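You operate a simulated robot arm through the tools that you are given. There is no shell and no other tool. Be economical: measure what you need, move in short steps, check, and stop when the job is done.

You run a simulated two-armed robot. Do the job below in one go: nothing can be reset, and whatever is moved stays where it is left.

Task
Mains has failed: start the generator, trim it into the green band, then switch over.

Only the result counts: the job must be done as asked and must still hold three seconds after the hand-in. Knocking over, shifting, dropping, spilling or breaking anything else fails it.

Robot
Two 7-joint arms with two-finger parallel grippers on one trunk, on a base that drives. Base frame: it is fixed to the floor where the robot stands at the start and does not move with it; the origin is under the middle of the robot, x ahead of it, y to its left, z up. Units: m, rad, N and s.
The left shoulder is at the start at [0.062, 0.197, 1.329], the right one opposite. With the tool pointing down near the work surface each hand reaches from about 0.32 to 0.72 m from the robot's upright axis, wherever it stands, measured 20 degrees to its own side. Places, roughly: generator lamps key [0.7, -0.2, 1.2]; generator mute key [0.7, -0.1, 1.2]; generator panel [0.7, 0, 1.4]; generator start key [0.5, 0, 1.2]; key switch [0.5, 0, 1.3]; tower clear key [0.9, -0.5, 1.4]; transfer panel [0.4, 0.3, 1.4]; transfer switch [0.4, 0.2, 1.4]; volts knob [0.7, -0.2, 1.3]. Payload 1.57 kg a hand.
The tool frame of a hand sits at the grasp point between the pads (the TCP): z along the fingers, y along the line on which they close. The tips reach 0.03 m beyond it. The gripper opens to 0.11 m. The fingers are 0.024 m wide and 0.012 m thick; the gripper's body (0.048 by 0.112 m) begins 0.078 m behind the TCP.
Orientation is told as [roll, pitch, yaw] about the base's x, y, z axes, in that order, counted from this pose: with the fingers straight down and closing along the base's y, the tool's x points along the base's -x, its y along +y and its z along -z.

Tools
- The arms move only by the tool send_rows. It takes "left_deltas", "right_deltas" or both (then of equal length, played together; a hand with none holds still); each is a list of rows, each a list of 2 entries, a list of its own where there are three numbers: the shift along the base's x, y, z in mm, then the turn, a rotation vector about the base's x, y, z in rad. In form: [[[x, y, z], [ax, ay, az]], ...]. A call has 1 to 8 rows; each row shifts and turns the commanded pose from where the row before left it. "left_fingers" and "right_fingers" are, for a hand that has rows, the closure in counts, from 0 (fully open) to 255 (shut), set as the call begins (left out, the last holds). Each row takes 0.2 s and may step no farther than 0.05 m and 0.15 rad from the row before; otherwise, or with a gripper value out of range, the whole call is refused. Where a pose cannot be reached the arm comes as near as it can. A force on the tool above 90 N (or 10 N above the force at the start of the call, whichever is more), or a blocked arm, ends the call early, and 0.2 s more pass. The fingers move at their own pace (about 0.072 m/s each) and stop on an object; they squeeze with about 30 N. The grip force told is the motor's: it shows also when the fingers shut on nothing. Time passes only in rows, and 0.2 s behind the last, so rows that do not move let the fingers close. The reply holds the time, the measured pose of the TCP, the force on the tool along the base axes, the opening and the grip force, in the units named above and with some noise, with the torque about the TCP (base axes, N m) and any sound that the robot's microphone picked up.
- Cameras (640 x 400 px; columns grow to the right, rows downward): "scene" is now at [0.1118, 0.0224, 1.9213]; the picture's right is [0.26, -0.97, -0.00], its down [-0.69, -0.18, -0.70] and it looks along [0.68, 0.18, -0.71] (base axes); focal length 287 px, centre (320, 200). "left" rides on the left gripper at [0.07, -0.016, -0.141] in its tool frame; the picture's right is [0.23, 0.97, 0.00], its down [-0.86, 0.20, -0.48] and it looks along [-0.47, 0.11, 0.88] (tool axes); focal length 222 px, centre (320, 200). "right" rides on the right gripper at [0.07, 0.016, -0.141] in its tool frame; the picture's right is [-0.23, 0.97, 0.00], its down [-0.86, -0.20, -0.48] and it looks along [-0.47, -0.11, 0.88] (tool axes); focal length 222 px, centre (320, 200). There is no depth. A picture from a camera that has moved, and an enlarged one, comes with that camera's place and axes in the base frame and with its lens.
- capture(camera): a new picture of that camera. No time passes.
- raise_lower(by): slides the trunk up (or, below 0, down) by that many m; the arms and the scene camera ride with it, the base frame stays. It gives what a move gives, with no picture.
- drive_base(legs): drives the robot by 1 to 6 legs, each [ahead, left, turn to the left] in m, m and rad, along the robot's own axes; the way and the turn of a leg run together, so that a leg with both is an arc; at most 1.5 m and 3.142 rad a leg. The arms and the cameras ride along, it lands a little off, and it stops where it bumps. It gives what a move gives.
- aim_head(pan, tilt): turns the head with the scene camera to pan (to the left, within 1.501 rad either way) and tilt (down, from -0.506 to 1.204), counted from straight ahead of the robot. It gives what a move gives.
- enlarge(camera, box): a new picture of the part [left, top, right, bottom] of that camera's present view, enlarged. No time passes.
- close_job(): hands the job in; it is judged then, once.

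Work in short steps. Places have to be worked out from the pictures, the camera data and where the tool is seen: move nearer, look again, correct. Check each grasp and each placing, and mend what went wrong. You have 120 turns and 92 pictures in all, those below and enlarged ones among them. Open the grippers and draw the arms clear of the work before you hand the job in, unless the task says otherwise; then end with one line.

The tools are called as a command line: name --argument value ..., lists and objects as JSON in quotes. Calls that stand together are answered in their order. send_rows: Moves the arms, as the interface text tells. Its arguments: {"type":"object","properties":{"left_deltas":{"type":"array","items":{"type":"array"}},"left_fingers":{"type":"number"},"right_deltas":{"type":"array","items":{"type":"array"}},"right_fingers":{"type":"number"}},"required":[]} The other tools are called the same way: raise_lower (by) slides the trunk up or down; drive_base (legs) drives the base; aim_head (pan, tilt) turns the head that bears the scene camera; capture (camera) takes a picture; enlarge (camera, box) takes an enlarged picture of a part of a camera's view; close_job () hands the job in.

At the start:

```text
time_s: 0.0
left_ee_pos: [0.3577, 0.1348, 1.5703]
left_tcp_rot: [-0.001, 0.001, 0.0]
left_force: [0.0, 0.9, -0.4]
left_moment: [-0.02, -0.01, 0.02]
left_finger_gap: 0.1099
left_finger_force: 0.1
right_ee_pos: [0.423, -0.1549, 1.4833]
right_tcp_rot: [0.0, -0.001, 0.001]
right_force: [0.2, 0.4, -0.5]
right_moment: [-0.03, -0.01, -0.01]
right_finger_gap: 0.1098
right_finger_force: 0.1
trunk travel left (down, up): [-0.925, 0.065]
robot x, y, heading: [0.0003, 0.001, 0.0]
head pan, tilt: [0.262, 0.792]
```

scene: 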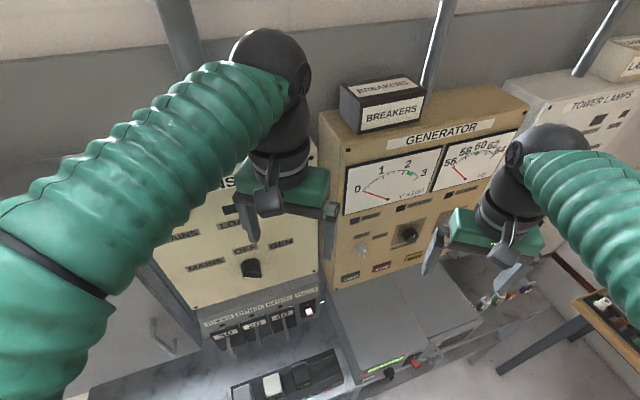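
right: 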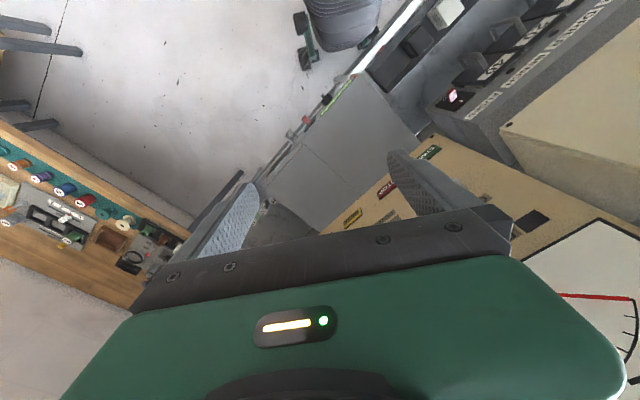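
left: 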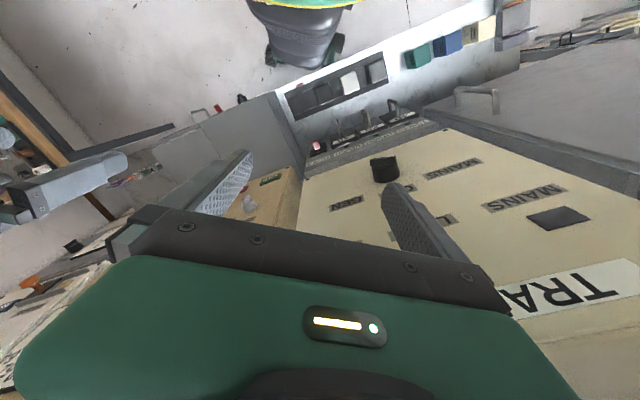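

The arms partly hide the panels. I enlarge the generator and transfer panels to read them.

enlarge --camera "scene" --box '[310, 100, 530, 300]'

enlarge --camera "scene" --box '[150, 150, 340, 400]'

```text
2.00 times, centred on (420, 200) of scene
camera zoom: at [0.1118, 0.0224, 1.9213], right [0.26, -0.97, 0.0], down [-0.69, -0.18, -0.7], along [0.68, 0.18, -0.71], focal length 573 px, centre (120, 200)
```

zoom: 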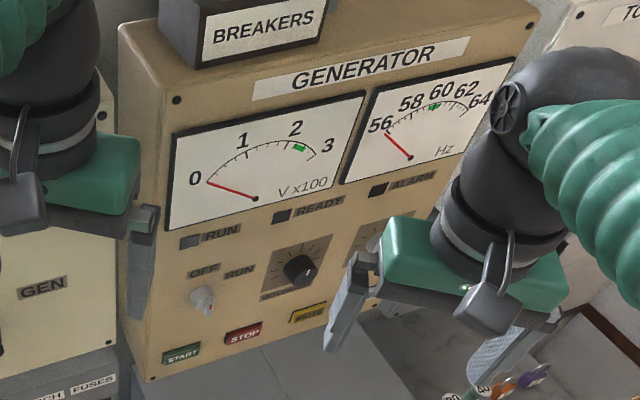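

```text
1.60 times, centred on (245, 275) of scene
camera zoom: at [0.1118, 0.0224, 1.9213], right [0.26, -0.97, 0.0], down [-0.69, -0.18, -0.7], along [0.68, 0.18, -0.71], focal length 459 px, centre (440, 80)
```

zoom: 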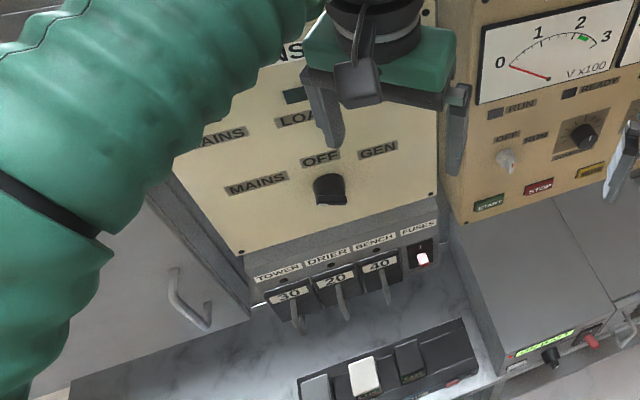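

The arms are in the way of the panels. I drive straight back a little so that arms and camera clear the work, then look again.

drive_base --legs '[[-0.3, 0, 0]]'

aim_head --pan 0.0 --tilt 0.6

capture --camera "scene"

```text
time_s: 2.0
left_ee_pos: [0.0622, 0.1351, 1.5688]
left_tcp_rot: [0.0, 0.005, -0.001]
left_force: [0.1, -0.1, -0.6]
left_moment: [0.02, -0.01, -0.01]
left_finger_gap: 0.11
left_finger_force: 0.1
right_ee_pos: [0.1276, -0.1542, 1.4823]
right_tcp_rot: [-0.001, 0.005, -0.001]
right_force: [-0.6, 0.4, -0.4]
right_moment: [0.04, 0.02, 0.01]
right_finger_gap: 0.1101
right_finger_force: 0.0
trunk travel left (down, up): [-0.925, 0.065]
robot x, y, heading: [-0.3032, 0.0003, 0.001]
head pan, tilt: [0.262, 0.792]
```

```text
time_s: 2.8
left_ee_pos: [0.0572, 0.1338, 1.5696]
left_tcp_rot: [-0.002, 0.002, -0.001]
left_force: [0.2, -1.0, -1.1]
left_moment: [0.01, 0.02, 0.02]
left_finger_gap: 0.11
left_finger_force: 0.1
right_ee_pos: [0.1229, -0.1542, 1.4835]
right_tcp_rot: [0.0, 0.002, -0.002]
right_force: [0.5, -0.1, -0.6]
right_moment: [-0.02, 0.01, -0.01]
right_finger_gap: 0.11
right_finger_force: 0.1
trunk travel left (down, up): [-0.925, 0.065]
robot x, y, heading: [-0.3, -0.0002, -0.002]
head pan, tilt: [0.0, 0.6]
```

```text
86 pictures are left
camera scene: at [-0.1749, 0.001, 1.9372], right [0.0, -1.0, 0.0], down [-0.57, 0.0, -0.82], along [0.82, 0.0, -0.57], focal length 287 px, centre (320, 200)
```

scene: 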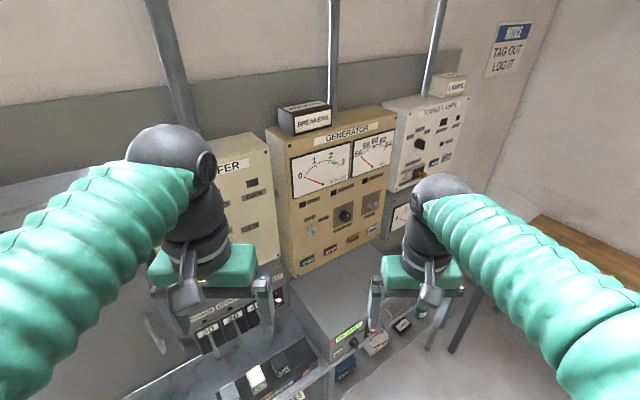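

Now the generator panel is free of the arms. I enlarge it, and the right tower panel for context.

enlarge --camera "scene" --box '[260, 100, 400, 280]'

enlarge --camera "scene" --box '[180, 130, 290, 310]'

capture --camera "left"

```text
2.22 times, centred on (330, 190) of scene
camera zoom: at [-0.1749, 0.001, 1.9372], right [0.0, -1.0, 0.0], down [-0.57, 0.0, -0.82], along [0.82, 0.0, -0.57], focal length 637 px, centre (298, 222)
```

zoom: 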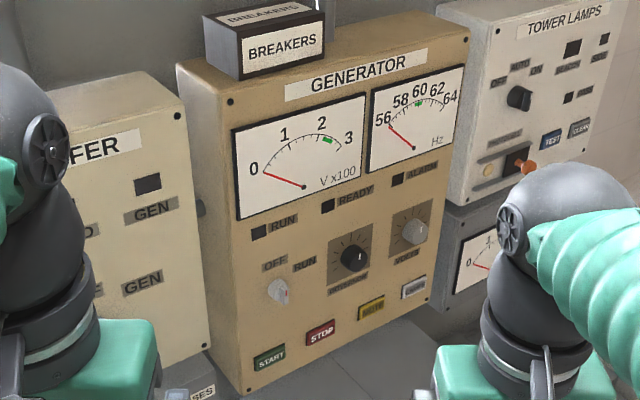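

```text
2.22 times, centred on (235, 220) of scene
camera zoom: at [-0.1749, 0.001, 1.9372], right [0.0, -1.0, 0.0], down [-0.57, 0.0, -0.82], along [0.82, 0.0, -0.57], focal length 637 px, centre (509, 156)
```

zoom: 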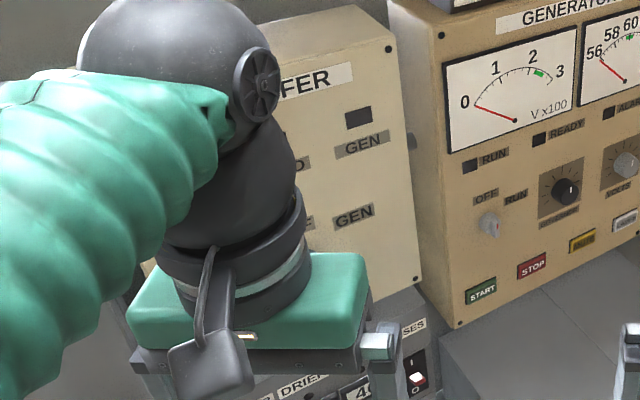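

```text
83 pictures are left
camera left: at [-0.0114, 0.1183, 1.7115], right [-0.23, 0.97, 0.0], down [0.86, 0.2, 0.48], along [0.46, 0.11, -0.88], focal length 222 px, centre (320, 200)
```

left: 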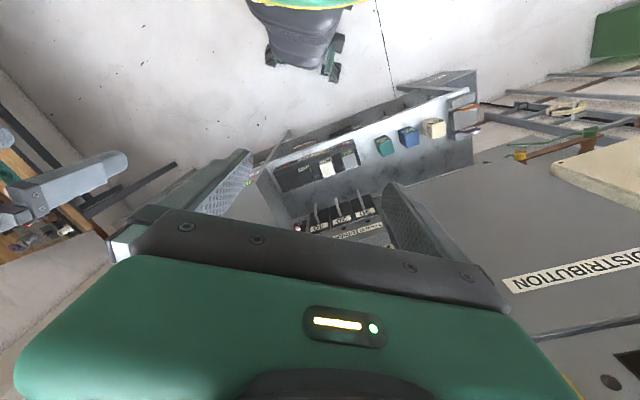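

Triangulating both views: the generator face is vertical, facing about (-0.88, -0.47). START sits near (0.535, 0.045, 1.193), the key near (0.535, 0.03, 1.33), governor knob near (0.615, -0.083, 1.331). I turn the robot to face the panel and stand about 0.7 m off it.

drive_base --legs '[[0, 0, 0.49], [0.078, -0.4, 0]]'

capture --camera "scene"

```text
time_s: 6.8
left_ee_pos: [0.2009, -0.0233, 1.5685]
left_tcp_rot: [-0.008, 0.002, 0.491]
left_force: [-1.0, 0.3, 0.1]
left_moment: [-0.08, -0.04, -0.02]
left_finger_gap: 0.1099
left_finger_force: 0.1
right_ee_pos: [0.3946, -0.2483, 1.486]
right_tcp_rot: [-0.007, 0.0, 0.491]
right_force: [-0.7, 1.4, 0.8]
right_moment: [-0.06, -0.05, -0.01]
right_finger_gap: 0.1102
right_finger_force: 0.0
trunk travel left (down, up): [-0.925, 0.065]
robot x, y, heading: [-0.0456, -0.3199, 0.487]
head pan, tilt: [0.0, 0.6]
```

```text
82 pictures are left
camera scene: at [0.0566, -0.249, 1.9375], right [0.47, -0.88, 0.01], down [-0.5, -0.27, -0.82], along [0.73, 0.38, -0.57], focal length 287 px, centre (320, 200)
```

scene: 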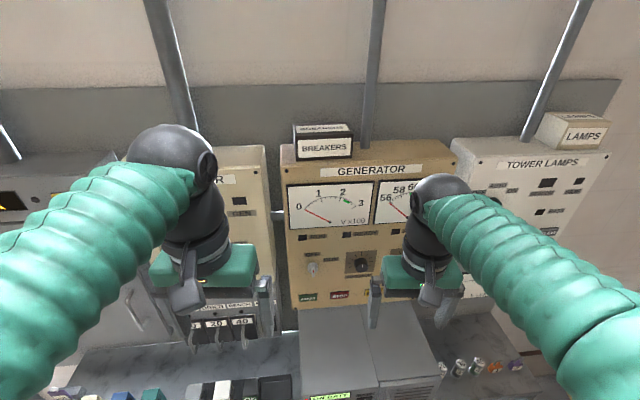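

The robot squarely faces the panel. I pitch the right tool from straight down to pointing at the panel, backing off slightly.

send_rows --right_deltas '[[[-6, -3, -10], [0.0669, -0.1264, 0]], [[-6, -3, -10], [0.0669, -0.1264, 0]], [[-6, -3, -10], [0.0669, -0.1264, 0]], [[-6, -3, -10], [0.0669, -0.1264, 0]], [[-6, -3, -10], [0.0669, -0.1264, 0]], [[-6, -3, -10], [0.0669, -0.1264, 0]], [[-6, -3, -10], [0.0669, -0.1264, 0]], [[-6, -3, -10], [0.0669, -0.1264, 0]]]' --right_fingers 255

send_rows --right_deltas '[[[0, 0, -10], [0.0669, -0.1264, 0]], [[0, 0, -10], [0.0669, -0.1264, 0]], [[0, 0, -10], [0.0669, -0.1264, 0]], [[0, 0, 0], [0, 0, 0]]]'

capture --camera "scene"

capture --camera "right"

```text
time_s: 8.6
left_ee_pos: [0.2065, -0.0271, 1.5683]
left_tcp_rot: [-0.003, 0.003, 0.491]
left_force: [0.8, 0.4, -0.3]
left_moment: [-0.04, 0.01, 0.01]
left_finger_gap: 0.1099
left_finger_force: 0.0
right_ee_pos: [0.442, -0.1649, 1.3902]
right_tcp_rot: [-0.024, -1.142, 0.511]
right_force: [0.7, 1.5, 0.5]
right_moment: [-0.02, 0.0, -0.04]
right_finger_gap: 0.0004
right_finger_force: 20.7
right hand out of reach, approached as far as the arm can: row 4, 5, 6, 7, 8
trunk travel left (down, up): [-0.925, 0.065]
robot x, y, heading: [-0.0421, -0.3177, 0.494]
head pan, tilt: [0.0, 0.6]
```

```text
time_s: 9.6
left_ee_pos: [0.2029, -0.0311, 1.5716]
left_tcp_rot: [-0.002, -0.002, 0.491]
left_force: [0.3, 0.2, 0.1]
left_moment: [0.0, 0.0, 0.02]
left_finger_gap: 0.1099
left_finger_force: 0.1
right_ee_pos: [0.4545, -0.1468, 1.4381]
right_tcp_rot: [-2.045, -1.563, 2.532]
right_force: [0.5, 0.2, 0.9]
right_moment: [0.0, 0.01, -0.05]
right_finger_gap: 0.0
right_finger_force: 21.2
right hand out of reach, approached as far as the arm can: row 1, 2, 3
trunk travel left (down, up): [-0.925, 0.065]
robot x, y, heading: [-0.0407, -0.3189, 0.493]
head pan, tilt: [0.0, 0.6]
```

```text
81 pictures are left
camera scene: at [0.0595, -0.2588, 1.9377], right [0.47, -0.88, 0.0], down [-0.5, -0.27, -0.83], along [0.73, 0.39, -0.56], focal length 287 px, centre (320, 200)
```

scene: 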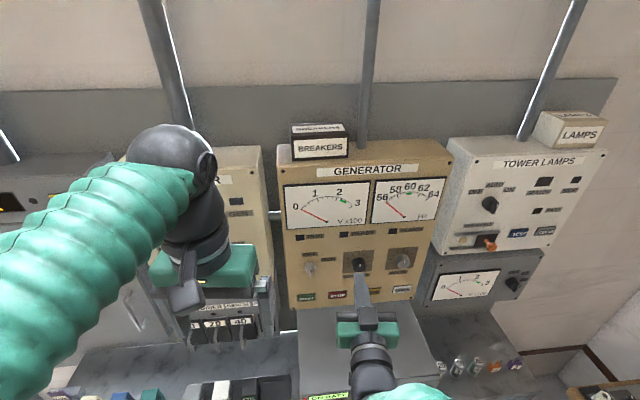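

```text
80 pictures are left
camera right: at [0.3227, -0.1997, 1.3688], right [-0.46, 0.86, 0.22], down [-0.33, -0.4, 0.85], along [0.82, 0.32, 0.47], focal length 222 px, centre (320, 200)
```

right: 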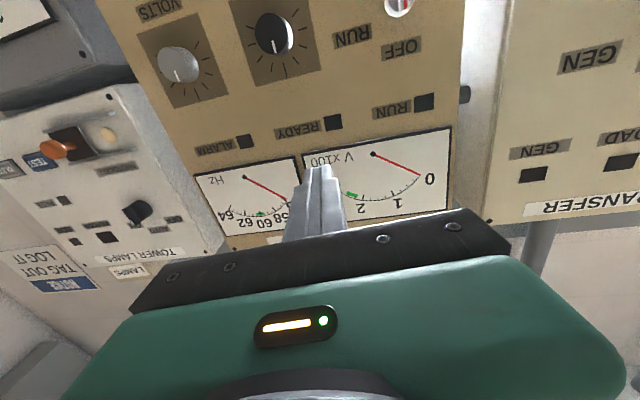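

Tool now points at the panel at (0.4545, -0.147, 1.438), about 0.16 m from it. I enlarge the panel for finer positions and labels.

enlarge --camera "scene" --box '[270, 150, 450, 310]'

enlarge --camera "right" --box '[100, 0, 480, 260]'

send_rows --right_deltas '[[[0, 0, 0], [0, 0, 0]]]'

```text
2.50 times, centred on (360, 230) of scene
camera zoom: at [0.0595, -0.2588, 1.9377], right [0.47, -0.88, 0.0], down [-0.5, -0.27, -0.83], along [0.73, 0.39, -0.56], focal length 717 px, centre (220, 125)
```

zoom: 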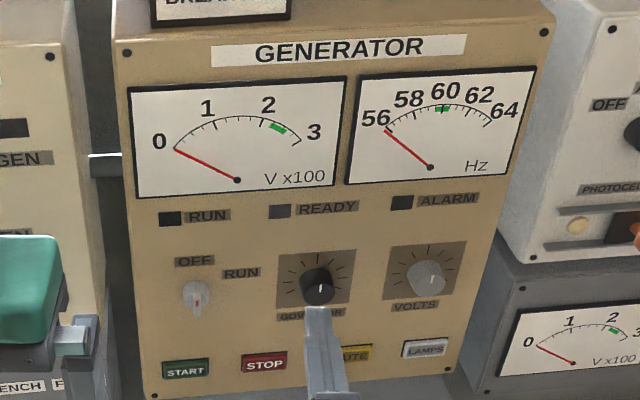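

```text
1.54 times, centred on (290, 130) of right
camera zoom: at [0.3227, -0.1997, 1.3688], right [-0.46, 0.86, 0.22], down [-0.33, -0.4, 0.85], along [0.82, 0.32, 0.47], focal length 342 px, centre (366, 308)
```

zoom: 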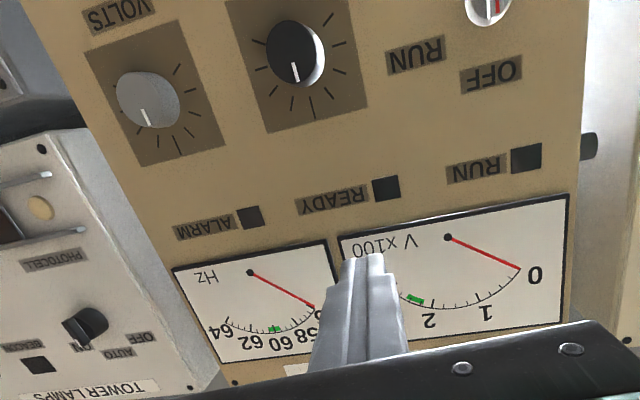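

```text
time_s: 10.0
left_ee_pos: [0.2087, -0.0334, 1.5705]
left_tcp_rot: [0.002, 0.001, 0.491]
left_force: [0.4, 0.2, 0.2]
left_moment: [0.03, -0.01, 0.01]
left_finger_gap: 0.1099
left_finger_force: 0.1
right_ee_pos: [0.4603, -0.1508, 1.4368]
right_tcp_rot: [-1.402, -1.568, 1.891]
right_force: [-1.2, -0.2, -0.3]
right_moment: [0.0, 0.01, 0.0]
right_finger_gap: 0.0
right_finger_force: 21.4
trunk travel left (down, up): [-0.925, 0.065]
robot x, y, heading: [-0.0458, -0.3235, 0.489]
head pan, tilt: [0.0, 0.6]
```

The panel normal refines to yaw about 0.57 rad. I look closer at the key and knobs before approaching.

enlarge --camera "scene" --box '[295, 235, 375, 285]'

send_rows --right_deltas '[[[-10, 30, -20], [0, 0, 0.084]], [[-10, 30, -20], [0, 0, 0]], [[-5, 30, -20], [0, 0, 0]], [[0, 10, -20], [0, 0, 0]]]' --right_fingers 0

capture --camera "right"

```text
8.00 times, centred on (335, 260) of scene
camera zoom: at [0.0668, -0.2617, 1.9374], right [0.47, -0.88, 0.0], down [-0.5, -0.27, -0.82], along [0.73, 0.39, -0.57], focal length 2293 px, centre (200, -280)
```

zoom: 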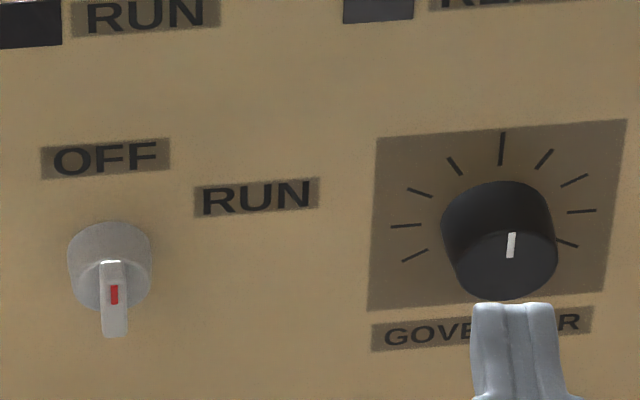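

```text
time_s: 11.0
left_ee_pos: [0.2051, -0.0325, 1.5696]
left_tcp_rot: [0.0, 0.0, 0.49]
left_force: [0.4, -0.2, 0.4]
left_moment: [0.0, -0.01, 0.02]
left_finger_gap: 0.1103
left_finger_force: 0.0
right_ee_pos: [0.4109, -0.0899, 1.4473]
right_tcp_rot: [-1.766, -1.565, 2.339]
right_force: [-0.3, 0.3, -0.5]
right_moment: [0.01, 0.04, -0.01]
right_finger_gap: 0.1097
right_finger_force: 0.1
right hand out of reach, approached as far as the arm can: row 1, 2, 3, 4
trunk travel left (down, up): [-0.925, 0.065]
robot x, y, heading: [-0.0416, -0.3197, 0.495]
head pan, tilt: [0.0, 0.6]
```

```text
76 pictures are left
camera right: at [0.2834, -0.1528, 1.3773], right [-0.53, 0.82, 0.22], down [-0.3, -0.42, 0.86], along [0.8, 0.39, 0.47], focal length 222 px, centre (320, 200)
```

right: 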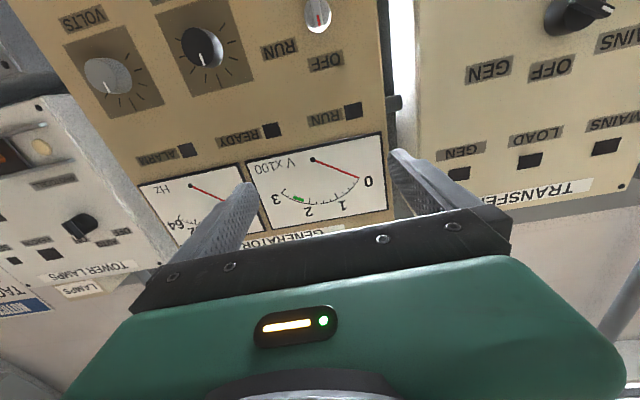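

The hand is at its inner reach limit here. I back the base off by 0.12 m and square it to the panel, so the arm can work more extended.

drive_base --legs '[[-0.12, 0, 0.08]]'

send_rows --right_deltas '[[[20, 10, -20], [0, 0, 0]], [[20, 10, -20], [0, 0, 0]], [[20, 10, -20], [0, 0, 0]]]'

```text
time_s: 12.2
left_ee_pos: [0.0918, -0.0696, 1.5672]
left_tcp_rot: [0.001, 0.01, 0.569]
left_force: [-0.1, 0.2, -0.6]
left_moment: [-0.01, 0.05, 0.02]
left_finger_gap: 0.1099
left_finger_force: 0.0
right_ee_pos: [0.3009, -0.111, 1.4413]
right_tcp_rot: [-0.321, -1.562, 0.971]
right_force: [0.7, -1.0, 0.3]
right_moment: [-0.02, 0.02, 0.02]
right_finger_gap: 0.1099
right_finger_force: 0.0
trunk travel left (down, up): [-0.925, 0.065]
robot x, y, heading: [-0.1446, -0.3822, 0.566]
head pan, tilt: [0.0, 0.6]
```

```text
time_s: 13.0
left_ee_pos: [0.0833, -0.0747, 1.5705]
left_tcp_rot: [0.002, 0.001, 0.57]
left_force: [-0.1, -0.4, 0.4]
left_moment: [-0.01, -0.01, 0.01]
left_finger_gap: 0.1098
left_finger_force: 0.1
right_ee_pos: [0.3365, -0.1197, 1.4501]
right_tcp_rot: [-1.034, -1.566, 1.686]
right_force: [-0.3, -0.1, 0.2]
right_moment: [0.0, 0.0, 0.01]
right_finger_gap: 0.1101
right_finger_force: 0.1
right hand out of reach, approached as far as the arm can: row 1, 2, 3
trunk travel left (down, up): [-0.925, 0.065]
robot x, y, heading: [-0.1466, -0.3813, 0.57]
head pan, tilt: [0.0, 0.6]
```

The command is still inside the unreachable zone; I push it forward toward the panel and take the excess yaw out.

send_rows --right_deltas '[[[34, 22, -5], [0, 0, -0.04]], [[34, 22, -5], [0, 0, -0.04]], [[34, 22, 0], [0, 0, 0]], [[0, 0, 0], [0, 0, 0]]]'

```text
time_s: 14.0
left_ee_pos: [0.0765, -0.0773, 1.5723]
left_tcp_rot: [0.001, -0.003, 0.57]
left_force: [0.3, -0.3, 0.4]
left_moment: [0.02, -0.03, 0.01]
left_finger_gap: 0.1099
left_finger_force: 0.0
right_ee_pos: [0.4039, -0.1013, 1.504]
right_tcp_rot: [-1.874, -1.564, 2.444]
right_force: [0.1, 0.4, 0.4]
right_moment: [-0.02, 0.0, -0.03]
right_finger_gap: 0.1097
right_finger_force: 0.1
right hand out of reach, approached as far as the arm can: row 1, 2, 3
trunk travel left (down, up): [-0.925, 0.065]
robot x, y, heading: [-0.1499, -0.3837, 0.565]
head pan, tilt: [0.0, 0.6]
```

The hand rises as it extends, so low heights seem limited with this wrist. I look at the arm, then plan to lower the trunk.

capture --camera "scene"

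raise_lower --by -0.15

capture --camera "scene"

```text
75 pictures are left
camera scene: at [-0.0454, -0.3151, 1.9377], right [0.54, -0.84, 0.0], down [-0.48, -0.3, -0.83], along [0.69, 0.44, -0.56], focal length 287 px, centre (320, 200)
```

scene: 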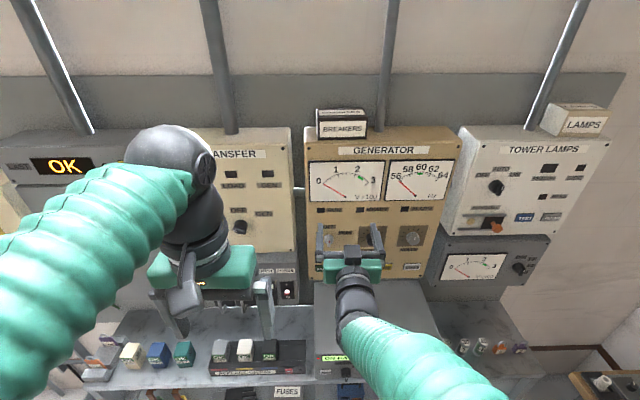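

```text
time_s: 15.8
left_ee_pos: [0.078, -0.0755, 1.421]
left_tcp_rot: [0.0, 0.0, 0.57]
left_force: [-0.2, 0.4, 1.5]
left_moment: [-0.01, -0.04, 0.0]
left_finger_gap: 0.1099
left_finger_force: 0.1
right_ee_pos: [0.4055, -0.0987, 1.353]
right_tcp_rot: [-1.477, -1.566, 2.049]
right_force: [-0.5, -0.3, 0.5]
right_moment: [0.04, 0.01, -0.01]
right_finger_gap: 0.11
right_finger_force: 0.0
trunk travel left (down, up): [-0.775, 0.215]
robot x, y, heading: [-0.1506, -0.378, 0.567]
head pan, tilt: [0.0, 0.6]
```

```text
74 pictures are left
camera scene: at [-0.0435, -0.3124, 1.7875], right [0.54, -0.84, 0.0], down [-0.48, -0.31, -0.82], along [0.69, 0.44, -0.57], focal length 287 px, centre (320, 200)
```

scene: 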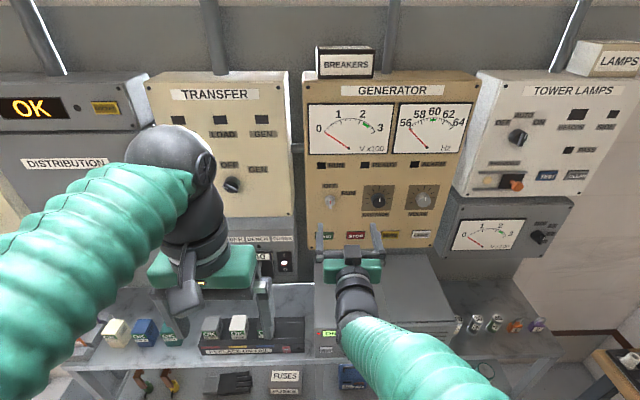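

Lower trunk puts the hand at z 1.353 and the view is clean. I test a small lowering and sideways move toward the key.

send_rows --right_deltas '[[[-10, 20, -10], [0, 0, 0]], [[0, 0, -10], [0, 0, 0]], [[0, 0, 0], [0, 0, 0]]]'

enlarge --camera "scene" --box '[290, 60, 480, 290]'

capture --camera "right"

```text
time_s: 16.6
left_ee_pos: [0.0789, -0.0752, 1.4204]
left_tcp_rot: [0.001, 0.0, 0.571]
left_force: [0.7, -0.2, 0.5]
left_moment: [0.0, 0.01, -0.02]
left_finger_gap: 0.1099
left_finger_force: 0.0
right_ee_pos: [0.3864, -0.0946, 1.3479]
right_tcp_rot: [-1.272, -1.565, 1.841]
right_force: [0.4, -0.3, 0.2]
right_moment: [-0.01, -0.01, 0.01]
right_finger_gap: 0.1101
right_finger_force: 0.0
right hand out of reach, approached as far as the arm can: row 1, 2
trunk travel left (down, up): [-0.775, 0.215]
robot x, y, heading: [-0.1479, -0.3795, 0.572]
head pan, tilt: [0.0, 0.6]
```

```text
1.74 times, centred on (385, 175) of scene
camera zoom: at [-0.0434, -0.3125, 1.7875], right [0.54, -0.84, 0.0], down [-0.48, -0.31, -0.82], along [0.69, 0.44, -0.57], focal length 499 px, centre (207, 244)
```

zoom: 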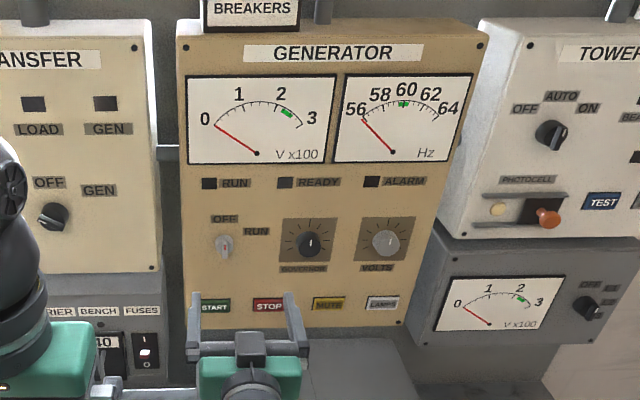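

```text
72 pictures are left
camera right: at [0.26, -0.1568, 1.2787], right [-0.53, 0.82, 0.22], down [-0.3, -0.42, 0.86], along [0.8, 0.39, 0.47], focal length 222 px, centre (320, 200)
```

right: 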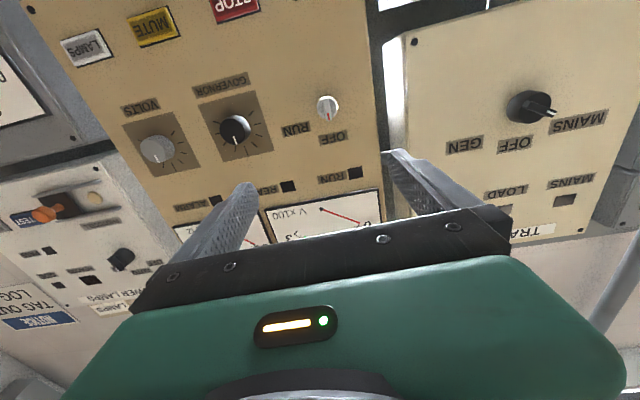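

The command probably lags behind in the unreachable zone (too low and too close). I raise the command to bring it back to the real hand pose and watch the response.

send_rows --right_deltas '[[[0, 0, 50], [0, 0, 0]], [[0, 0, 50], [0, 0, 0]], [[0, 0, 0], [0, 0, 0]]]'

```text
time_s: 17.4
left_ee_pos: [0.0798, -0.0758, 1.4199]
left_tcp_rot: [0.0, 0.0, 0.571]
left_force: [0.6, -0.6, -0.8]
left_moment: [-0.02, -0.01, 0.0]
left_finger_gap: 0.11
left_finger_force: 0.0
right_ee_pos: [0.3889, -0.0912, 1.448]
right_tcp_rot: [-1.246, -1.565, 1.816]
right_force: [0.9, -0.6, -0.7]
right_moment: [0.02, 0.01, -0.01]
right_finger_gap: 0.1102
right_finger_force: 0.0
trunk travel left (down, up): [-0.775, 0.215]
robot x, y, heading: [-0.1473, -0.3813, 0.57]
head pan, tilt: [0.0, 0.6]
```

The command does follow the reached pose; the limit is a real one on low heights. I test moving forward from here.

send_rows --right_deltas '[[[30, 19, 0], [0, 0, 0]], [[0, 0, -30], [0, 0, 0]], [[0, 0, -30], [0, 0, 0]], [[0, 0, -30], [0, 0, 0]], [[0, 0, 0], [0, 0, 0]]]'

```text
time_s: 18.6
left_ee_pos: [0.0799, -0.0766, 1.42]
left_tcp_rot: [0.0, 0.0, 0.571]
left_force: [0.3, 0.2, -0.5]
left_moment: [0.01, 0.0, 0.01]
left_finger_gap: 0.1098
left_finger_force: 0.1
right_ee_pos: [0.4087, -0.085, 1.368]
right_tcp_rot: [-1.3, -1.566, 1.872]
right_force: [-0.2, 0.4, -0.1]
right_moment: [-0.03, 0.0, 0.01]
right_finger_gap: 0.1101
right_finger_force: 0.0
right hand out of reach, approached as far as the arm can: row 4
trunk travel left (down, up): [-0.775, 0.215]
robot x, y, heading: [-0.1484, -0.3808, 0.571]
head pan, tilt: [0.0, 0.6]
```

The minimum height rises with extension, pointing to a wrist limit. I try rolling the tool 180° about its own axis (which also puts the camera above the hand).

send_rows --right_deltas '[[[-5, -3, 10], [0.126, 0.081, 0]], [[-5, -3, 10], [0.126, 0.081, 0]], [[-5, -3, 10], [0.126, 0.081, 0]], [[0, 0, 0], [0.126, 0.081, 0]], [[0, 0, 0], [0.126, 0.081, 0]], [[0, 0, 0], [0.126, 0.081, 0]], [[0, 0, 0], [0.126, 0.081, 0]], [[0, 0, 0], [0.126, 0.081, 0]]]'

send_rows --right_deltas '[[[0, 0, 0], [0.126, 0.081, 0]], [[0, 0, 0], [0.126, 0.081, 0]], [[0, 0, 0], [0.126, 0.081, 0]], [[0, 0, 0], [0.126, 0.081, 0]], [[0, 0, 0], [0.126, 0.081, 0]], [[0, 0, 0], [0.126, 0.081, 0]], [[0, 0, 0], [0.126, 0.081, 0]], [[0, 0, 0], [0.126, 0.081, 0]]]'

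send_rows --right_deltas '[[[0, 0, 0], [0.126, 0.081, 0]], [[0, 0, 0], [0.126, 0.081, 0]], [[0, 0, 0], [0.126, 0.081, 0]], [[0, 0, 0], [0.126, 0.081, 0]], [[0, 0, 0], [0.118, 0.076, 0]], [[0, 0, 0], [0, 0, 0]]]'

capture --camera "scene"

```text
time_s: 20.4
left_ee_pos: [0.0796, -0.0758, 1.4215]
left_tcp_rot: [-0.001, 0.001, 0.57]
left_force: [-0.2, 0.1, -0.4]
left_moment: [0.02, -0.04, -0.02]
left_finger_gap: 0.1098
left_finger_force: 0.0
right_ee_pos: [0.3951, -0.0929, 1.4006]
right_tcp_rot: [1.571, -0.368, -0.998]
right_force: [0.9, -0.3, -0.2]
right_moment: [0.01, 0.01, 0.03]
right_finger_gap: 0.1101
right_finger_force: 0.1
trunk travel left (down, up): [-0.775, 0.215]
robot x, y, heading: [-0.147, -0.3838, 0.574]
head pan, tilt: [0.0, 0.6]
```

```text
time_s: 22.1
left_ee_pos: [0.0776, -0.0751, 1.4207]
left_tcp_rot: [0.001, 0.001, 0.572]
left_force: [-0.1, -0.3, 0.3]
left_moment: [0.02, 0.0, 0.0]
left_finger_gap: 0.1099
left_finger_force: 0.0
right_ee_pos: [0.3955, -0.0937, 1.4003]
right_tcp_rot: [1.569, 0.83, -0.999]
right_force: [0.1, 0.5, -0.1]
right_moment: [-0.01, 0.01, 0.04]
right_finger_gap: 0.1101
right_finger_force: 0.1
trunk travel left (down, up): [-0.775, 0.215]
robot x, y, heading: [-0.1448, -0.3818, 0.567]
head pan, tilt: [0.0, 0.6]
```

```text
time_s: 23.6
left_ee_pos: [0.0787, -0.0767, 1.4211]
left_tcp_rot: [0.0, -0.001, 0.572]
left_force: [-0.2, -0.7, 0.0]
left_moment: [-0.01, 0.01, -0.02]
left_finger_gap: 0.1097
left_finger_force: 0.2
right_ee_pos: [0.3956, -0.0948, 1.4015]
right_tcp_rot: [1.263, 1.568, -1.307]
right_force: [1.1, 0.0, 0.3]
right_moment: [0.02, -0.02, 0.02]
right_finger_gap: 0.1099
right_finger_force: 0.0
trunk travel left (down, up): [-0.775, 0.215]
robot x, y, heading: [-0.151, -0.38, 0.567]
head pan, tilt: [0.0, 0.6]
```

```text
71 pictures are left
camera scene: at [-0.0441, -0.3127, 1.7876], right [0.54, -0.84, 0.0], down [-0.48, -0.31, -0.82], along [0.69, 0.44, -0.57], focal length 287 px, centre (320, 200)
```

scene: 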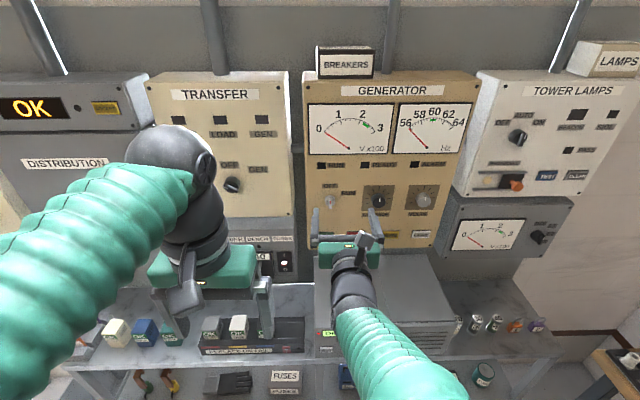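

The roll works; camera now sits above the hand. I test lowering again.

send_rows --right_deltas '[[[0, 0, -30], [0, 0, 0]], [[0, 0, -30], [0, 0, 0]], [[0, 0, -30], [0, 0, 0]], [[0, 0, 0], [0, 0, 0]]]'

capture --camera "right"

```text
time_s: 24.6
left_ee_pos: [0.0793, -0.0752, 1.4211]
left_tcp_rot: [-0.001, -0.001, 0.571]
left_force: [-0.6, 0.0, 0.3]
left_moment: [0.02, 0.03, 0.0]
left_finger_gap: 0.1102
left_finger_force: 0.0
right_ee_pos: [0.3849, -0.1106, 1.3317]
right_tcp_rot: [1.171, 1.558, -1.398]
right_force: [0.5, 0.0, 1.3]
right_moment: [-0.01, -0.02, 0.01]
right_finger_gap: 0.1101
right_finger_force: 0.0
right hand out of reach, approached as far as the arm can: row 2, 3
trunk travel left (down, up): [-0.775, 0.215]
robot x, y, heading: [-0.147, -0.3799, 0.571]
head pan, tilt: [0.0, 0.6]
```

```text
70 pictures are left
camera right: at [0.2735, -0.2005, 1.403], right [0.53, -0.82, -0.22], down [-0.51, -0.1, -0.85], along [0.68, 0.56, -0.47], focal length 222 px, centre (320, 200)
```

right: 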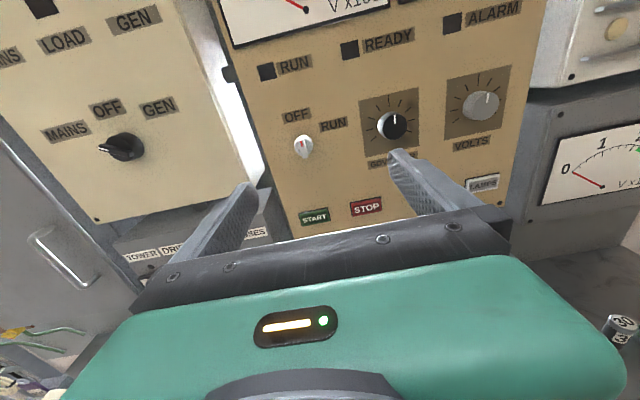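

The limit is wrist bend with the forearm coming down from a high elbow. Lowering the trunk further while raising the hand should flatten the forearm; I raise the hand first to stay clear of the box below.

send_rows --right_deltas '[[[0, 0, 45], [0, 0, 0]], [[0, 0, 45], [0, 0, 0]], [[0, 0, 45], [0, 0, 0]], [[0, 0, 45], [0, 0, 0]], [[0, 0, 45], [0, 0, 0]]]'

raise_lower --by -0.2

send_rows --right_deltas '[[[25, 16, -20], [0, 0, 0]], [[25, 16, -20], [0, 0, 0]], [[0, 0, 0], [0, 0, 0]]]'

capture --camera "scene"

```text
time_s: 25.8
left_ee_pos: [0.0791, -0.0784, 1.4217]
left_tcp_rot: [0.002, -0.001, 0.571]
left_force: [-0.4, 0.8, 0.2]
left_moment: [0.0, 0.02, -0.01]
left_finger_gap: 0.1098
left_finger_force: 0.1
right_ee_pos: [0.3863, -0.1134, 1.5577]
right_tcp_rot: [1.088, 1.563, -1.484]
right_force: [-0.6, 0.1, -0.5]
right_moment: [0.0, -0.01, -0.02]
right_finger_gap: 0.1101
right_finger_force: 0.0
trunk travel left (down, up): [-0.775, 0.215]
robot x, y, heading: [-0.1451, -0.3789, 0.569]
head pan, tilt: [0.0, 0.6]
```

```text
time_s: 27.9
left_ee_pos: [0.0791, -0.0764, 1.2201]
left_tcp_rot: [0.0, 0.0, 0.572]
left_force: [-0.7, -0.9, -0.4]
left_moment: [0.0, 0.01, 0.0]
left_finger_gap: 0.1101
left_finger_force: 0.0
right_ee_pos: [0.3856, -0.1104, 1.3559]
right_tcp_rot: [1.394, 1.56, -1.177]
right_force: [0.0, 0.1, 0.1]
right_moment: [-0.01, 0.01, -0.04]
right_finger_gap: 0.1098
right_finger_force: 0.0
trunk travel left (down, up): [-0.575, 0.415]
robot x, y, heading: [-0.1514, -0.3808, 0.571]
head pan, tilt: [0.0, 0.6]
```

```text
time_s: 28.7
left_ee_pos: [0.0773, -0.0783, 1.2219]
left_tcp_rot: [0.0, -0.003, 0.572]
left_force: [-0.7, 0.1, 0.1]
left_moment: [0.0, -0.03, -0.02]
left_finger_gap: 0.1102
left_finger_force: 0.0
right_ee_pos: [0.433, -0.0785, 1.3188]
right_tcp_rot: [1.595, 1.56, -0.974]
right_force: [-0.1, 0.1, -0.2]
right_moment: [0.01, 0.0, 0.02]
right_finger_gap: 0.1103
right_finger_force: 0.0
trunk travel left (down, up): [-0.575, 0.415]
robot x, y, heading: [-0.1471, -0.3795, 0.567]
head pan, tilt: [0.0, 0.6]
```

```text
69 pictures are left
camera scene: at [-0.0451, -0.3145, 1.5877], right [0.54, -0.84, 0.0], down [-0.48, -0.3, -0.82], along [0.69, 0.44, -0.57], focal length 287 px, centre (320, 200)
```

scene: 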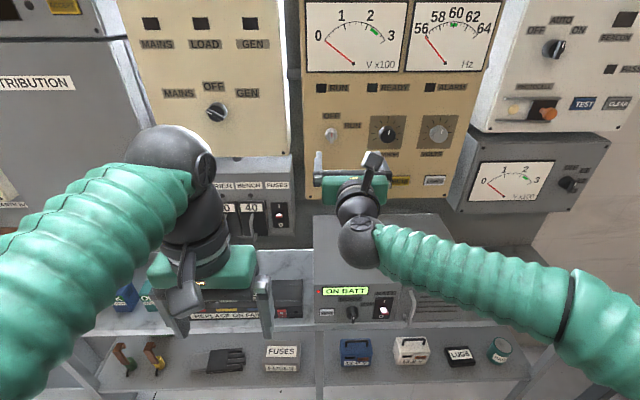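

Now the hand has room. I take an enlarged view to triangulate the controls with the vertical baseline between trunk heights.

enlarge --camera "scene" --box '[290, 70, 470, 200]'

enlarge --camera "scene" --box '[120, 10, 290, 180]'

enlarge --camera "right" --box '[180, 40, 500, 240]'

```text
3.08 times, centred on (380, 135) of scene
camera zoom: at [-0.0451, -0.3145, 1.5877], right [0.54, -0.84, 0.0], down [-0.48, -0.3, -0.82], along [0.69, 0.44, -0.57], focal length 882 px, centre (135, 400)
```

zoom: 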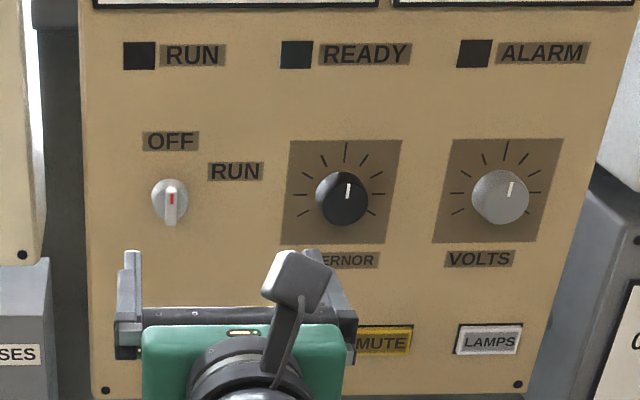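

```text
2.35 times, centred on (205, 95) of scene
camera zoom: at [-0.0451, -0.3145, 1.5877], right [0.54, -0.84, 0.0], down [-0.48, -0.3, -0.82], along [0.69, 0.44, -0.57], focal length 674 px, centre (591, 447)
```

zoom: 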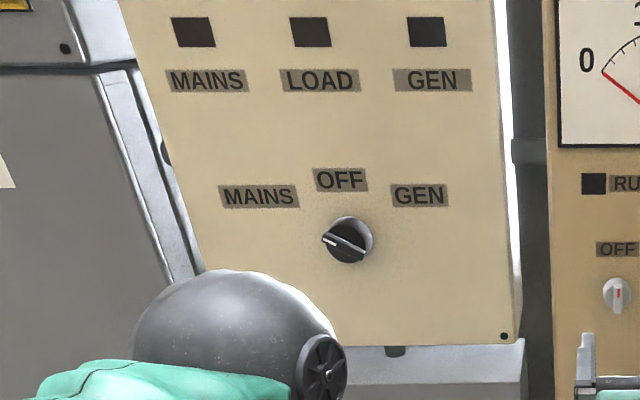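

```text
2.00 times, centred on (340, 140) of right
camera zoom: at [0.3229, -0.1692, 1.3887], right [0.53, -0.82, -0.22], down [-0.51, -0.1, -0.86], along [0.68, 0.56, -0.47], focal length 444 px, centre (280, 320)
```

zoom: 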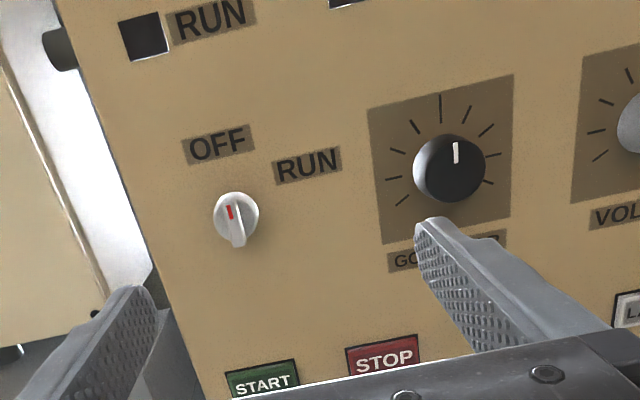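

Controls worked out: all three rotary axes lie at z≈1.317; the key at lateral 0.268, panel about 0.17 m ahead of the TCP; the transfer switch now points to MAINS. I close the fingers to ~0.06 m gap and move in front of the key.

send_rows --right_deltas '[[[-17, 27, -1], [0, 0, 0]], [[22, 14, -1], [0, 0, 0]], [[22, 14, -1], [0, 0, 0]], [[21, 14, 0], [0, 0, 0]], [[0, 0, 0], [0, 0, 0]]]' --right_fingers 125

enlarge --camera "right" --box '[180, 40, 500, 240]'

enlarge --camera "scene" --box '[290, 90, 390, 170]'

```text
time_s: 29.9
left_ee_pos: [0.0774, -0.0768, 1.2204]
left_tcp_rot: [0.0, -0.002, 0.569]
left_force: [-0.3, -0.3, 0.5]
left_moment: [-0.02, 0.01, 0.0]
left_finger_gap: 0.11
left_finger_force: 0.0
right_ee_pos: [0.4821, -0.0092, 1.3139]
right_tcp_rot: [1.455, 1.56, -1.116]
right_force: [-0.2, -0.7, 1.0]
right_moment: [-0.04, -0.01, 0.01]
right_finger_gap: 0.056
right_finger_force: 0.1
trunk travel left (down, up): [-0.575, 0.415]
robot x, y, heading: [-0.1497, -0.3809, 0.567]
head pan, tilt: [0.0, 0.6]
```

```text
2.00 times, centred on (340, 140) of right
camera zoom: at [0.3718, -0.0988, 1.3853], right [0.53, -0.82, -0.22], down [-0.51, -0.1, -0.86], along [0.68, 0.56, -0.47], focal length 444 px, centre (280, 320)
```

zoom: 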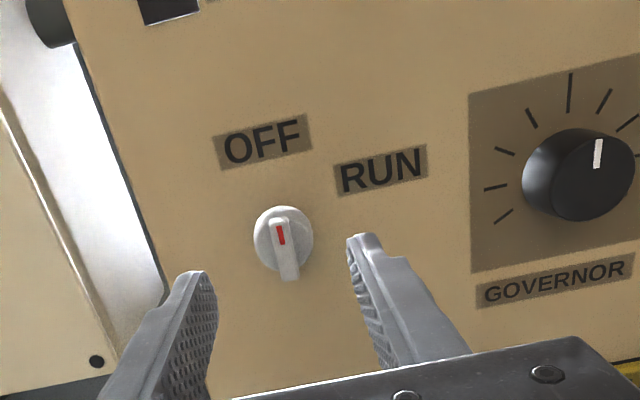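

```text
5.00 times, centred on (340, 130) of scene
camera zoom: at [-0.044, -0.313, 1.5875], right [0.54, -0.84, 0.0], down [-0.48, -0.31, -0.82], along [0.69, 0.44, -0.57], focal length 1433 px, centre (220, 550)
```

zoom: 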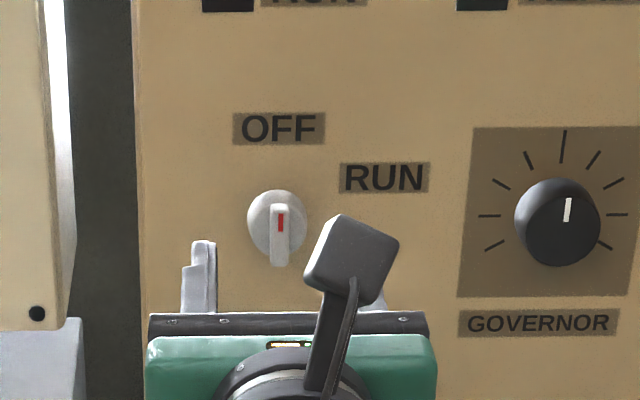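

The key blade lies on the tool axis, about 0.03–0.04 m beyond the tips. I advance 35 mm and look.

send_rows --right_deltas '[[[10, 6, 1], [0, 0, 0]], [[10, 6, 1], [0, 0, 0]], [[9, 6, 0], [0, 0, 0]], [[0, 0, 0], [0, 0, 0]]]'

enlarge --camera "right" --box '[220, 80, 420, 220]'

```text
time_s: 30.9
left_ee_pos: [0.0788, -0.0774, 1.2201]
left_tcp_rot: [-0.001, 0.0, 0.571]
left_force: [-0.2, 0.2, 0.4]
left_moment: [0.01, -0.01, 0.02]
left_finger_gap: 0.1099
left_finger_force: 0.0
right_ee_pos: [0.5129, 0.0091, 1.3158]
right_tcp_rot: [1.384, 1.56, -1.186]
right_force: [0.2, 0.0, -0.2]
right_moment: [-0.02, 0.02, 0.01]
right_finger_gap: 0.0562
right_finger_force: 0.1
trunk travel left (down, up): [-0.575, 0.415]
robot x, y, heading: [-0.1435, -0.3776, 0.568]
head pan, tilt: [0.0, 0.6]
```

```text
2.86 times, centred on (320, 150) of right
camera zoom: at [0.402, -0.0811, 1.3864], right [0.53, -0.82, -0.22], down [-0.51, -0.1, -0.86], along [0.68, 0.56, -0.47], focal length 635 px, centre (320, 343)
```

zoom: 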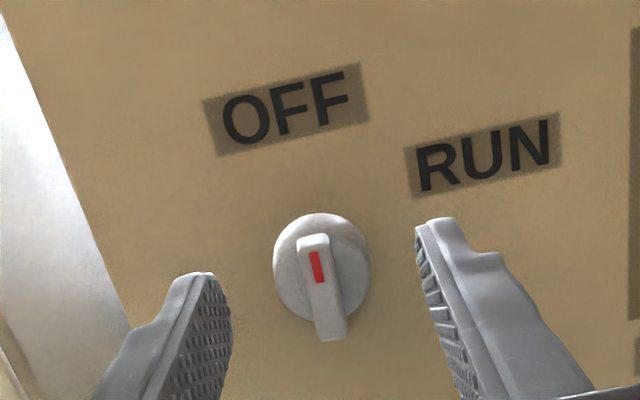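

The tips already overlap the blade. I go 4 mm further and close the fingers on it.

send_rows --right_deltas '[[[3, 2, 0], [0, 0, 0]], [[0, 0, 0], [0, 0, 0]], [[0, 0, 0], [0, 0, 0]], [[0, 0, 0], [0, 0, 0]]]' --right_fingers 255

enlarge --camera "right" --box '[220, 80, 420, 220]'

```text
time_s: 31.9
left_ee_pos: [0.0787, -0.0763, 1.2217]
left_tcp_rot: [-0.001, -0.002, 0.57]
left_force: [0.0, 0.5, 0.7]
left_moment: [-0.02, 0.02, -0.04]
left_finger_gap: 0.1101
left_finger_force: 0.1
right_ee_pos: [0.5162, 0.0093, 1.3167]
right_tcp_rot: [1.426, 1.56, -1.145]
right_force: [-2.0, -2.0, -0.5]
right_moment: [-0.02, -0.02, -0.07]
right_finger_gap: 0.0281
right_finger_force: 38.3
trunk travel left (down, up): [-0.575, 0.415]
robot x, y, heading: [-0.1504, -0.3804, 0.572]
head pan, tilt: [0.0, 0.6]
```

```text
2.86 times, centred on (320, 150) of right
camera zoom: at [0.4049, -0.0799, 1.3867], right [0.53, -0.82, -0.22], down [-0.51, -0.1, -0.86], along [0.68, 0.56, -0.47], focal length 635 px, centre (320, 343)
```

zoom: 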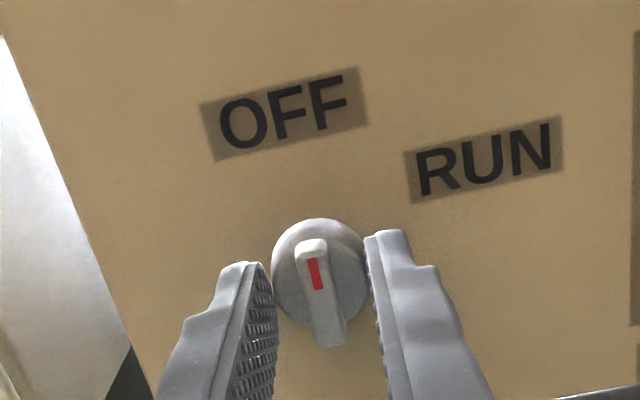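

The fingers grip the round base (28 mm) rather than the blade. I open, draw back 12 mm and close again on the blade itself.

send_rows --right_deltas '[[[0, 0, 0], [0, 0, 0]], [[0, 0, 0], [0, 0, 0]], [[-10, -6, 0], [0, 0, 0]], [[0, 0, 0], [0, 0, 0]]]' --right_fingers 150

send_rows --right_deltas '[[[0, 0, 0], [0, 0, 0]], [[0, 0, 0], [0, 0, 0]], [[0, 0, 0], [0, 0, 0]]]' --right_fingers 255

enlarge --camera "right" --box '[220, 80, 420, 220]'

```text
time_s: 32.9
left_ee_pos: [0.0792, -0.076, 1.2212]
left_tcp_rot: [-0.001, 0.0, 0.571]
left_force: [0.4, 0.3, 0.4]
left_moment: [0.01, 0.01, 0.0]
left_finger_gap: 0.1097
left_finger_force: 0.0
right_ee_pos: [0.5052, 0.0037, 1.3164]
right_tcp_rot: [1.357, 1.56, -1.212]
right_force: [-0.1, -0.1, -0.1]
right_moment: [-0.02, 0.0, -0.02]
right_finger_gap: 0.0452
right_finger_force: 0.0
trunk travel left (down, up): [-0.575, 0.415]
robot x, y, heading: [-0.1474, -0.3814, 0.571]
head pan, tilt: [0.0, 0.6]
```

```text
time_s: 33.7
left_ee_pos: [0.079, -0.0768, 1.2204]
left_tcp_rot: [0.002, 0.001, 0.571]
left_force: [0.5, 0.5, -0.2]
left_moment: [0.02, -0.02, 0.02]
left_finger_gap: 0.1101
left_finger_force: 0.0
right_ee_pos: [0.5054, 0.0028, 1.3161]
right_tcp_rot: [1.378, 1.563, -1.194]
right_force: [1.0, -1.4, -1.4]
right_moment: [0.23, 0.23, 0.03]
right_finger_gap: 0.0089
right_finger_force: 27.6
trunk travel left (down, up): [-0.575, 0.415]
robot x, y, heading: [-0.1481, -0.3794, 0.571]
head pan, tilt: [0.0, 0.6]
```

```text
2.86 times, centred on (320, 150) of right
camera zoom: at [0.3955, -0.0864, 1.3867], right [0.53, -0.82, -0.22], down [-0.51, -0.1, -0.86], along [0.68, 0.56, -0.47], focal length 635 px, centre (320, 343)
```

zoom: 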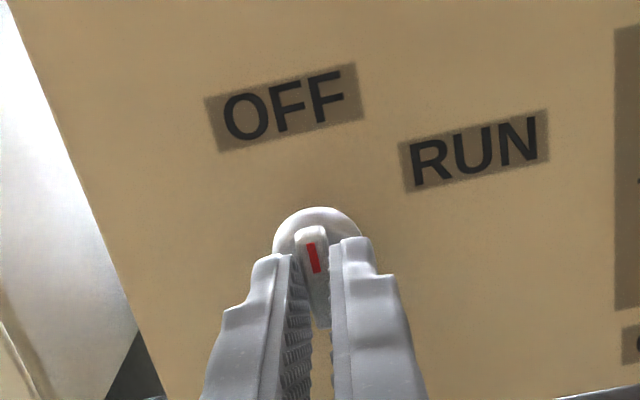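

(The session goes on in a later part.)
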